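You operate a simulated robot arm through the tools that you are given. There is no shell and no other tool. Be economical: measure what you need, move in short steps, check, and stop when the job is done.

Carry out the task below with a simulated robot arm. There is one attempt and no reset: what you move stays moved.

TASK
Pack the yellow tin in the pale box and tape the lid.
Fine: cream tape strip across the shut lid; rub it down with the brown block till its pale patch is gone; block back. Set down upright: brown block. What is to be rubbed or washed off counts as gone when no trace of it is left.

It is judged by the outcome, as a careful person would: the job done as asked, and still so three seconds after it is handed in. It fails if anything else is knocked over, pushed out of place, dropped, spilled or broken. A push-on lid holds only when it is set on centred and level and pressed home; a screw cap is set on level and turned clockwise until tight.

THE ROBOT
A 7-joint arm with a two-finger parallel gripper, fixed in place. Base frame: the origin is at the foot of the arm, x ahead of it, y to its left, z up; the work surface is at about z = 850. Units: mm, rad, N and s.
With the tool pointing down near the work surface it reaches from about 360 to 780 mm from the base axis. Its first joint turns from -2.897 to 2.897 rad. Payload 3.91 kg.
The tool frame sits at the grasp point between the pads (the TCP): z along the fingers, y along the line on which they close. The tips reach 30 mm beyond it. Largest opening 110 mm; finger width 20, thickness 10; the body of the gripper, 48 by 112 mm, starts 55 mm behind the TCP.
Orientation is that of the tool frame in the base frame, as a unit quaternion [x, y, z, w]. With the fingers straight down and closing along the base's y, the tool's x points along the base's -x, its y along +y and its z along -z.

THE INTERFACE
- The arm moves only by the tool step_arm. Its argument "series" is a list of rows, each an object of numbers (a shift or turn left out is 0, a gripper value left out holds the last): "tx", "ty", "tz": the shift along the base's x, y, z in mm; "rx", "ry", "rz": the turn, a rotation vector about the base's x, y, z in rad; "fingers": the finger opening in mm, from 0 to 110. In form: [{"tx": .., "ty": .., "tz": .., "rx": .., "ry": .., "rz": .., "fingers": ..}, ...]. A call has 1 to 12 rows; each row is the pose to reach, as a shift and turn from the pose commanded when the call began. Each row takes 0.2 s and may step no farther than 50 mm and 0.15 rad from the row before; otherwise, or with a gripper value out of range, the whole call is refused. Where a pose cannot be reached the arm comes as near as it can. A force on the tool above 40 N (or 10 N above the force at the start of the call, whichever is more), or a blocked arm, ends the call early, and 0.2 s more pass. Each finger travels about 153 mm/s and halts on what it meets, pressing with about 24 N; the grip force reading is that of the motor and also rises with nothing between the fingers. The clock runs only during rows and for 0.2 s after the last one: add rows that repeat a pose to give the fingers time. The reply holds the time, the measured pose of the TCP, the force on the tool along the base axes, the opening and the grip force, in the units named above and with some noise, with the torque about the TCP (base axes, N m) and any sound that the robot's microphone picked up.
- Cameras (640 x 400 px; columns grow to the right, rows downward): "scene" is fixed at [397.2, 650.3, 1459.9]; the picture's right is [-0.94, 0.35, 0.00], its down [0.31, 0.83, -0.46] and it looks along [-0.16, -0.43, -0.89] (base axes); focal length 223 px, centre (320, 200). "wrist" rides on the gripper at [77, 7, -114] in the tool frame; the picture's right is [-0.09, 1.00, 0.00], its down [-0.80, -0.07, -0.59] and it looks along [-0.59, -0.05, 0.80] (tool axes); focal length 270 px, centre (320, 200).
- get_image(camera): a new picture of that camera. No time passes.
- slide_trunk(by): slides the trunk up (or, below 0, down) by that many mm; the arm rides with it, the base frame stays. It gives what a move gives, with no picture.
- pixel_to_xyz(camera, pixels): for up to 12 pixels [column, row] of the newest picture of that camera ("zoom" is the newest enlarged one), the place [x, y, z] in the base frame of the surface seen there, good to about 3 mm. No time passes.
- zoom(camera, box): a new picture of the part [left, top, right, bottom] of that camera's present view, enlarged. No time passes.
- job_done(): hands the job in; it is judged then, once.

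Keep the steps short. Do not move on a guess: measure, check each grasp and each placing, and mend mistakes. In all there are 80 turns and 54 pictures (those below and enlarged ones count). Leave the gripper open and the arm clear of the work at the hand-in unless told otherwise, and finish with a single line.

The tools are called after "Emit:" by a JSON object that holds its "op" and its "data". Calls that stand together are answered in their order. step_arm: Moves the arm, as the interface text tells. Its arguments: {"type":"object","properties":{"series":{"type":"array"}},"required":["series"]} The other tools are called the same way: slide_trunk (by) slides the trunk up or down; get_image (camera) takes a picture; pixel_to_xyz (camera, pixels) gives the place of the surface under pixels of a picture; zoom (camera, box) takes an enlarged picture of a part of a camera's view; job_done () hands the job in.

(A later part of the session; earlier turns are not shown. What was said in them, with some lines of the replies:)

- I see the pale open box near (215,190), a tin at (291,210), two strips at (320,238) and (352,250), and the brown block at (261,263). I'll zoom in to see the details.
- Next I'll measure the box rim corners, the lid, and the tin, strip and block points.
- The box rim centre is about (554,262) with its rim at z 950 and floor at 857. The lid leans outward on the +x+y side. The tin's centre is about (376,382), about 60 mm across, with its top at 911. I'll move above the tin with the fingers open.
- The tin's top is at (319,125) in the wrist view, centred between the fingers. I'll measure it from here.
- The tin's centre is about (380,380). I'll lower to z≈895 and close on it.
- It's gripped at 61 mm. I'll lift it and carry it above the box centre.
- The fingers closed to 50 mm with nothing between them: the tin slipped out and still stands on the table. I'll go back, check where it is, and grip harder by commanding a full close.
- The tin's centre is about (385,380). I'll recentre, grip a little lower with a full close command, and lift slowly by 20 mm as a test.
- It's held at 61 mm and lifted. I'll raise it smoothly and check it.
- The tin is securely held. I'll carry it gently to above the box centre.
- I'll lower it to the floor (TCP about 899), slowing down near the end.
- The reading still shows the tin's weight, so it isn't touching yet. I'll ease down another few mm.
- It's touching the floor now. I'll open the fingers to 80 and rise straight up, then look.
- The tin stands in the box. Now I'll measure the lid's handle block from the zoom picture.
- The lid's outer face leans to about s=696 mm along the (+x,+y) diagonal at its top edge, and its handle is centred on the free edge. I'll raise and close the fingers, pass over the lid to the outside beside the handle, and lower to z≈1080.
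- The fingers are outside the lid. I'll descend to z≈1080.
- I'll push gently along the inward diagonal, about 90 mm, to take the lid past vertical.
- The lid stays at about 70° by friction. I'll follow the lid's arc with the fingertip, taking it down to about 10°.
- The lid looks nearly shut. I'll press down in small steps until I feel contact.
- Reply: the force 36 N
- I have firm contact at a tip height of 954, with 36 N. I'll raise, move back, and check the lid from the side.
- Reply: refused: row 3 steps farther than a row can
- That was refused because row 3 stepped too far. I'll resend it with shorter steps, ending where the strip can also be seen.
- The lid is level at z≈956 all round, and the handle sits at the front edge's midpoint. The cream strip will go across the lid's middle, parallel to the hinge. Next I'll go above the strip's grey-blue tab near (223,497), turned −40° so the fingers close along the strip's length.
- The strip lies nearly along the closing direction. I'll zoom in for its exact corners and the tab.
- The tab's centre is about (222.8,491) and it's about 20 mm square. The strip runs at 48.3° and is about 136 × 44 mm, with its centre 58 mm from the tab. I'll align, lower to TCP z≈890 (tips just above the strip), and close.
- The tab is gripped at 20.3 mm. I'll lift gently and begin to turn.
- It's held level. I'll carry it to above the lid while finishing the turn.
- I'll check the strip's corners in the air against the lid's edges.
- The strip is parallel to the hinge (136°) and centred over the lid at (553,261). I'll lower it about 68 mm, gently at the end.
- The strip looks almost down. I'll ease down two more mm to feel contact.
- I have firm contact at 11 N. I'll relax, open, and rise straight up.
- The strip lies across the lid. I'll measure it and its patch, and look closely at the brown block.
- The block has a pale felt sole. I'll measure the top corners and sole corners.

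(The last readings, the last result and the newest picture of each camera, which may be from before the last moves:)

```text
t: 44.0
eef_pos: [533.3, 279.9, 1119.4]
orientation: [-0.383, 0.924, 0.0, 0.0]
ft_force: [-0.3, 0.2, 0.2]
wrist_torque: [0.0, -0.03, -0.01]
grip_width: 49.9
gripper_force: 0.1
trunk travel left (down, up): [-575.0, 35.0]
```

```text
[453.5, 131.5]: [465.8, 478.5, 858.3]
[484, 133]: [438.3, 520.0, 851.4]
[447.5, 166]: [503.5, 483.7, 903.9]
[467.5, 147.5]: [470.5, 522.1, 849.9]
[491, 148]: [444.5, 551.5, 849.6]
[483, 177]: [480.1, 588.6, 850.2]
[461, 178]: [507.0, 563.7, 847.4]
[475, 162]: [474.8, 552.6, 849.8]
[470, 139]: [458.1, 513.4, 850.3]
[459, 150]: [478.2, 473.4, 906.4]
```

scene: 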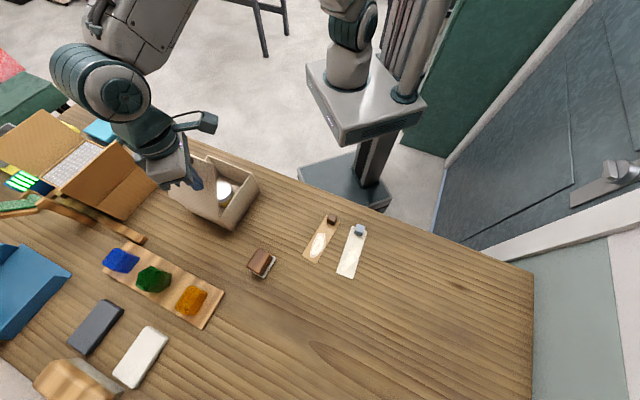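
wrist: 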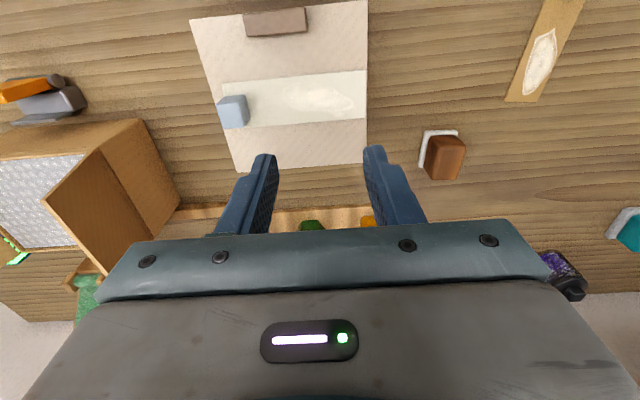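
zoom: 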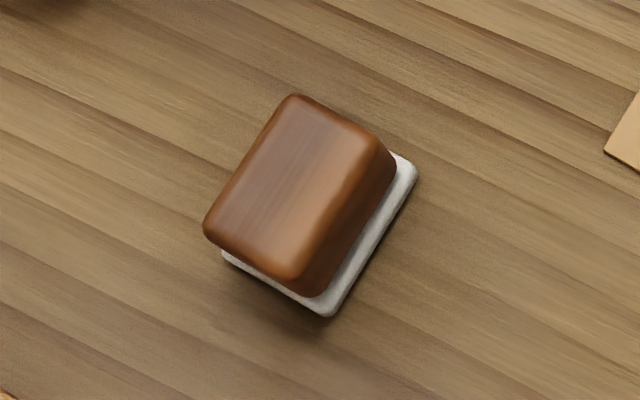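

The block's centre is about (497,488.5), with a sole of about 54×42 mm and the long axis at 44°. My present yaw closes across its short side. I'll move above it with the fingers open at 75.

Emit:
{"op": "step_arm", "data": {"series": [{"tx": -7, "ty": 40, "fingers": 75}, {"tx": -14, "ty": 82, "tz": -10}, {"tx": -22, "ty": 124, "tz": -30}, {"tx": -29, "ty": 166, "tz": -55}, {"tx": -36.2, "ty": 207.5, "tz": -80}, {"tx": -36.2, "ty": 207.5, "tz": -110}, {"tx": -36.2, "ty": 207.5, "tz": -110}]}}

Emit:
{"op": "get_image", "data": {"camera": "wrist"}}

```text
t: 45.6
eef_pos: [498.0, 490.2, 1007.8]
orientation: [-0.382, 0.924, 0.0, 0.0]
ft_force: [0.2, -0.4, -0.4]
wrist_torque: [0.03, 0.03, 0.01]
grip_width: 74.9
gripper_force: 0.0
trunk travel left (down, up): [-575.0, 35.0]
```

```text
15 pictures are left
```

wrist: 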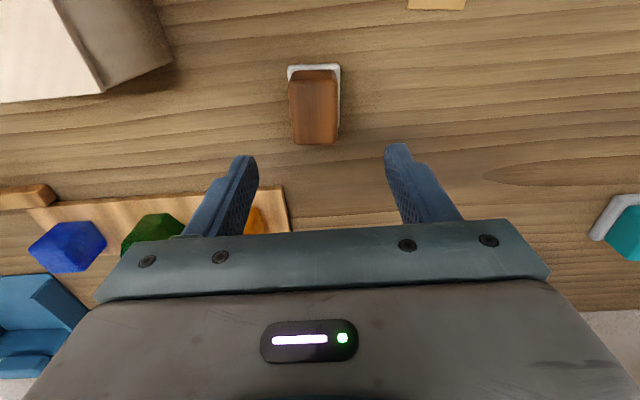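

The block is aligned between the fingers. I'll measure it to fix its home place and grasp centre.

Emit:
{"op": "pixel_to_xyz", "data": {"camera": "wrist", "pixels": [[291, 68], [338, 67], [292, 88], [336, 86], [335, 140], [295, 141], [315, 112], [338, 120]]}}

```text
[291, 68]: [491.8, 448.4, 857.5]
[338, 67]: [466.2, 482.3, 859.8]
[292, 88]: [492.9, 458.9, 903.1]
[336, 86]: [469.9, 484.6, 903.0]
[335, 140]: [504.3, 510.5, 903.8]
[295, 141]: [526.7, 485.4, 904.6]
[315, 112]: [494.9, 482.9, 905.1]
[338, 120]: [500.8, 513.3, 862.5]
```

I'll shift slightly, lower to TCP z≈897, and close.

Emit:
{"op": "step_arm", "data": {"series": [{"tx": 0.7, "ty": -1.5, "tz": -45}, {"tx": 0.7, "ty": -1.5, "tz": -90}, {"tx": 0.7, "ty": -1.5, "tz": -111}, {"tx": 0.7, "ty": -1.5, "tz": -111, "fingers": 45}, {"tx": 0.7, "ty": -1.5, "tz": -111, "fingers": 0}, {"tx": 0.7, "ty": -1.5, "tz": -111}, {"tx": 0.7, "ty": -1.5, "tz": -111}]}}

```text
t: 47.2
eef_pos: [497.9, 487.7, 898.0]
orientation: [-0.383, 0.924, 0.0, 0.0]
ft_force: [1.3, -0.3, 0.3]
wrist_torque: [0.08, -0.01, 0.01]
grip_width: 39.6
gripper_force: 24.0
trunk travel left (down, up): [-575.0, 35.0]
```

It's gripped at 39.6 mm. I'll lift and carry it above the patch.

Emit:
{"op": "step_arm", "data": {"series": [{"tz": 10}, {"tz": 35}, {"tz": 75}, {"tz": 115}, {"tx": 3, "ty": -14, "tz": 145}, {"tx": 12, "ty": -54, "tz": 155}, {"tx": 21, "ty": -95, "tz": 155}, {"tx": 30, "ty": -136, "tz": 155}, {"tx": 40, "ty": -177, "tz": 155}, {"tx": 47, "ty": -208, "tz": 150}, {"tx": 49.3, "ty": -218.5, "tz": 140}, {"tx": 49.3, "ty": -218.5, "tz": 130}]}}

Emit:
{"op": "get_image", "data": {"camera": "wrist"}}

```text
t: 49.8
eef_pos: [547.4, 269.4, 1026.5]
orientation: [-0.383, 0.924, 0.0, 0.0]
ft_force: [0.0, -0.1, -1.6]
wrist_torque: [-0.01, 0.02, -0.01]
grip_width: 39.7
gripper_force: 23.2
trunk travel left (down, up): [-575.0, 35.0]
```

```text
14 pictures are left
```

wrist: 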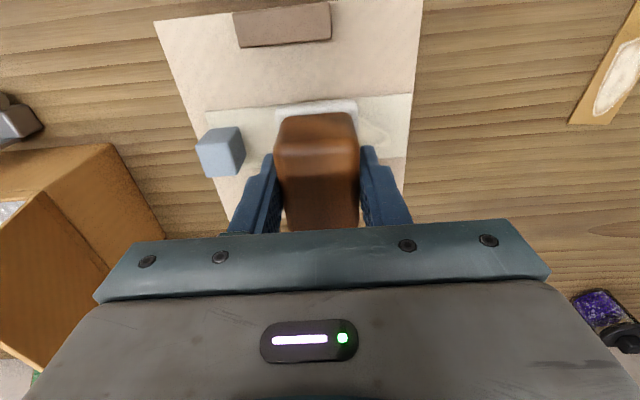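

The block is above the patch. I'll lower until I feel light pressure.

Emit:
{"op": "step_arm", "data": {"series": [{"tz": -8}, {"tz": -14}, {"tz": -17}, {"tz": -18.5}, {"tz": -20}, {"tz": -20}]}}

```text
t: 51.2
eef_pos: [548.4, 268.3, 1007.3]
orientation: [-0.382, 0.924, 0.001, 0.001]
ft_force: [0.2, -0.8, -1.6]
wrist_torque: [-0.01, 0.02, 0.02]
grip_width: 39.7
gripper_force: 24.1
trunk travel left (down, up): [-575.0, 35.0]
```

Emit:
{"op": "step_arm", "data": {"series": [{"tz": -1}, {"tz": -2}, {"tz": -2.5}, {"tz": -2.5}]}}

```text
t: 52.2
eef_pos: [547.3, 270.5, 1005.8]
orientation: [-0.384, 0.924, 0.0, 0.001]
ft_force: [1.2, -1.2, 4.6]
wrist_torque: [0.02, -0.07, -0.01]
grip_width: 39.5
gripper_force: 23.9
trunk travel left (down, up): [-575.0, 35.0]
```

I have contact at about 5 N. I'll press about half a mm more and sweep once along the strip and back.

Emit:
{"op": "step_arm", "data": {"series": [{"tz": -0.6}, {"tx": -6, "ty": 6, "tz": -0.6}, {"tx": -12, "ty": 12, "tz": -0.6}, {"tx": -18, "ty": 18, "tz": -0.6}, {"tx": -24, "ty": 24, "tz": -0.6}, {"tx": -30, "ty": 30, "tz": -0.6}, {"tx": -24, "ty": 24, "tz": -0.6}, {"tx": -18, "ty": 18, "tz": -0.6}, {"tx": -12, "ty": 12, "tz": -0.6}, {"tx": -6, "ty": 6, "tz": -0.6}, {"tz": -0.6}, {"tz": -0.6}]}}

Emit:
{"op": "zoom", "data": {"camera": "scene", "box": [130, 120, 280, 240]}}

```text
t: 54.8
eef_pos: [548.1, 268.9, 1005.4]
orientation: [-0.383, 0.924, 0.0, 0.001]
ft_force: [-0.6, 1.5, 11.0]
wrist_torque: [0.16, -0.02, 0.01]
grip_width: 39.6
gripper_force: 24.0
trunk travel left (down, up): [-575.0, 35.0]
```

```text
3.33 times, centred on (205, 180) of scene
```

zoom: 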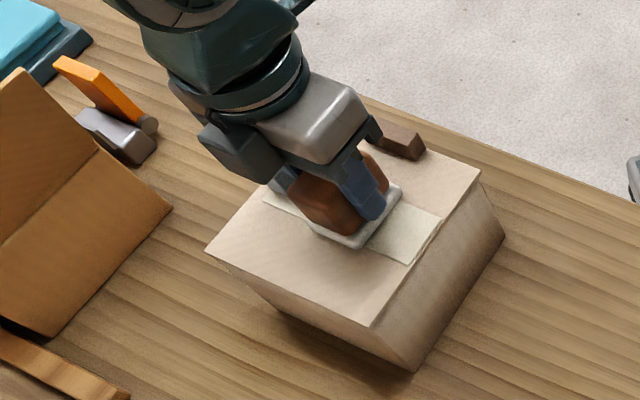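

The patch seems gone on the visible side and the strip hasn't shifted. I'll do another pass with a slightly longer sweep and small side offsets.

Emit:
{"op": "step_arm", "data": {"series": [{"tx": 3, "ty": -7}, {"tx": -3, "ty": -1}, {"tx": -10, "ty": 6}, {"tx": -18, "ty": 14}, {"tx": -26, "ty": 22}, {"tx": -33, "ty": 29}, {"tx": -29, "ty": 33}, {"tx": -22, "ty": 26}, {"tx": -14, "ty": 18}, {"tx": -6, "ty": 10}, {"tx": 2, "ty": 2}, {"tx": 7, "ty": -3}]}}

Emit:
{"op": "step_arm", "data": {"series": [{"tz": 5}, {"tz": 25}, {"tz": 60}, {"tz": 100}, {"tz": 130}, {"tx": -8, "ty": 40, "tz": 130}, {"tx": -17, "ty": 80, "tz": 130}, {"tx": -17, "ty": 80, "tz": 130}]}}

Emit:
{"op": "zoom", "data": {"camera": "scene", "box": [130, 120, 280, 240]}}

```text
t: 57.4
eef_pos: [553.8, 265.7, 1004.9]
orientation: [-0.383, 0.924, 0.0, 0.0]
ft_force: [-0.9, 1.6, 10.7]
wrist_torque: [0.14, 0.09, 0.03]
grip_width: 39.7
gripper_force: 23.7
trunk travel left (down, up): [-575.0, 35.0]
```

```text
t: 59.2
eef_pos: [538.0, 346.7, 1134.7]
orientation: [-0.382, 0.924, 0.0, -0.001]
ft_force: [-0.2, -0.7, -1.6]
wrist_torque: [0.02, 0.0, -0.02]
grip_width: 39.8
gripper_force: 24.6
trunk travel left (down, up): [-575.0, 35.0]
```

```text
3.33 times, centred on (205, 180) of scene
```

zoom: 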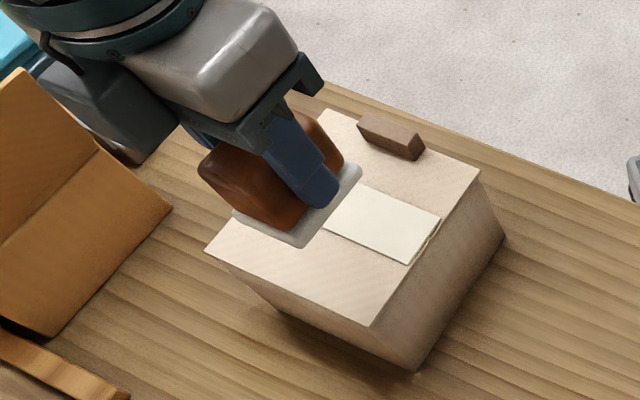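

Emit:
{"op": "zoom", "data": {"camera": "wrist", "box": [100, 0, 400, 190]}}

```text
2.11 times, centred on (250, 95) of wrist
```

zoom: 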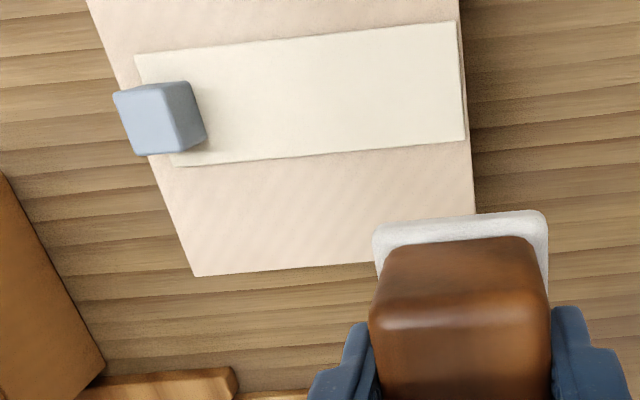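

The patch is completely gone and the strip is in place. Now I'll put the block back at its original spot: reverse shift (−39.3,+141.5), then down.

Emit:
{"op": "step_arm", "data": {"series": [{"tx": -10, "ty": 35, "tz": -10}, {"tx": -20, "ty": 71, "tz": -30}, {"tx": -30, "ty": 107, "tz": -55}, {"tx": -39.3, "ty": 141.5, "tz": -80}, {"tx": -39.3, "ty": 141.5, "tz": -120}, {"tx": -39.3, "ty": 141.5, "tz": -160}, {"tx": -39.3, "ty": 141.5, "tz": -195}, {"tx": -39.3, "ty": 141.5, "tz": -220}, {"tx": -39.3, "ty": 141.5, "tz": -230}, {"tx": -39.3, "ty": 141.5, "tz": -234}, {"tx": -39.3, "ty": 141.5, "tz": -236}, {"tx": -39.3, "ty": 141.5, "tz": -236}]}}

```text
t: 61.8
eef_pos: [499.9, 487.6, 896.9]
orientation: [-0.383, 0.924, 0.0, 0.0]
ft_force: [0.7, 0.2, -0.9]
wrist_torque: [0.0, 0.0, 0.01]
grip_width: 40.0
gripper_force: 23.9
trunk travel left (down, up): [-575.0, 35.0]
```

Emit:
{"op": "step_arm", "data": {"series": [{"tz": -0.7}, {"tz": -1.4}, {"tz": -2}, {"tz": -2}]}}

```text
t: 62.8
eef_pos: [497.9, 488.1, 897.4]
orientation: [-0.383, 0.924, 0.001, 0.0]
ft_force: [1.8, 0.8, 3.2]
wrist_torque: [-0.06, 0.05, -0.01]
grip_width: 39.8
gripper_force: 23.6
trunk travel left (down, up): [-575.0, 35.0]
```

The block is on the table (upward force about 3 N). I'll open, rise, and back away.

Emit:
{"op": "step_arm", "data": {"series": [{"tz": 0.7}, {"tz": 0.7, "fingers": 60}, {"tz": 0.7, "fingers": 80}, {"tz": 20}, {"tz": 60}, {"tz": 105}, {"tz": 150}, {"tx": -30, "ty": -10, "tz": 185}, {"tx": -70, "ty": -20, "tz": 210}, {"tx": -110, "ty": -30, "tz": 230}, {"tx": -150, "ty": -30, "tz": 250}, {"tx": -150, "ty": -30, "tz": 250}]}}

Emit:
{"op": "get_image", "data": {"camera": "scene"}}

Emit:
{"op": "zoom", "data": {"camera": "scene", "box": [130, 140, 290, 290]}}

```text
t: 65.4
eef_pos: [348.5, 457.3, 1145.6]
orientation: [-0.383, 0.924, 0.0, -0.001]
ft_force: [-0.4, 0.1, 0.0]
wrist_torque: [-0.01, 0.0, -0.03]
grip_width: 80.0
gripper_force: 0.0
trunk travel left (down, up): [-575.0, 35.0]
```

```text
10 pictures are left
```

scene: 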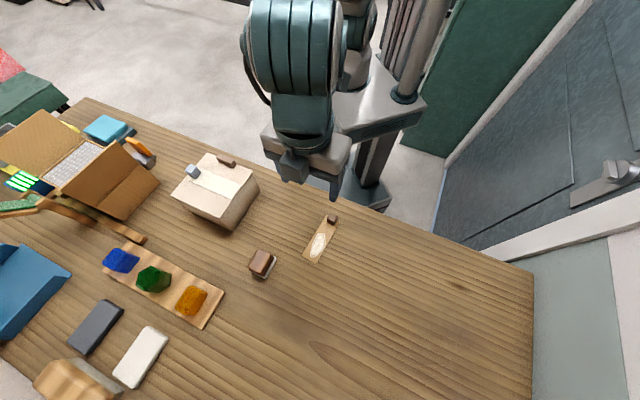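

```text
2.67 times, centred on (210, 215) of scene
```

zoom: 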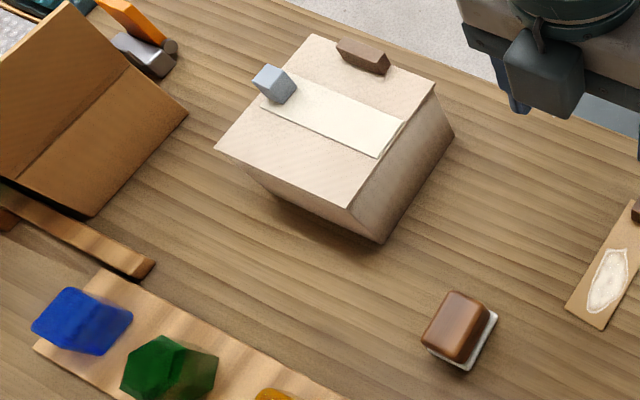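

Everything looks right: the lid is shut, the strip is flat across it with no pale patch, and the block is upright. I'll check the block's place once.

Emit:
{"op": "zoom", "data": {"camera": "scene", "box": [230, 235, 295, 290]}}

Emit:
{"op": "pixel_to_xyz", "data": {"camera": "scene", "pixels": [[222, 163], [248, 173], [219, 213], [180, 195], [205, 188]]}}

```text
7.27 times, centred on (262, 262) of scene
```

zoom: 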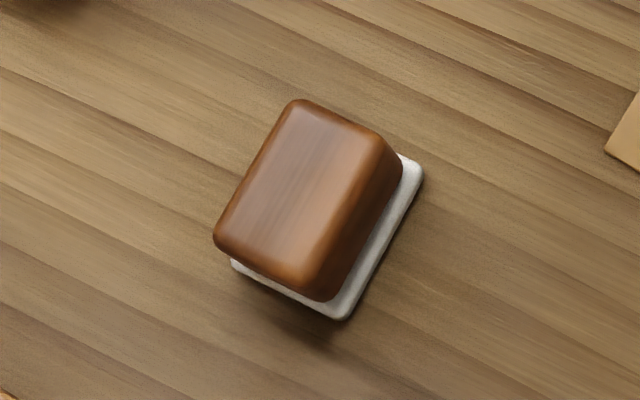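

```text
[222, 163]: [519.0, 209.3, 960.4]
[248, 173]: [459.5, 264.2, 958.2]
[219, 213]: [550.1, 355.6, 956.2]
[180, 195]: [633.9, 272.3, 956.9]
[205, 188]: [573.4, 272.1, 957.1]
```

The block is within about 3 mm of its original spot and upright. The lid is level and the arm is clear with the gripper open, so I'll hand in.

Emit:
{"op": "job_done", "data": {}}

```text
The job is handed in.
```

The yellow tin is in the pale box with the lid shut, the cream strip is rubbed down across it with no pale patch left, and the brown block is back upright within about 3 mm of its original spot.
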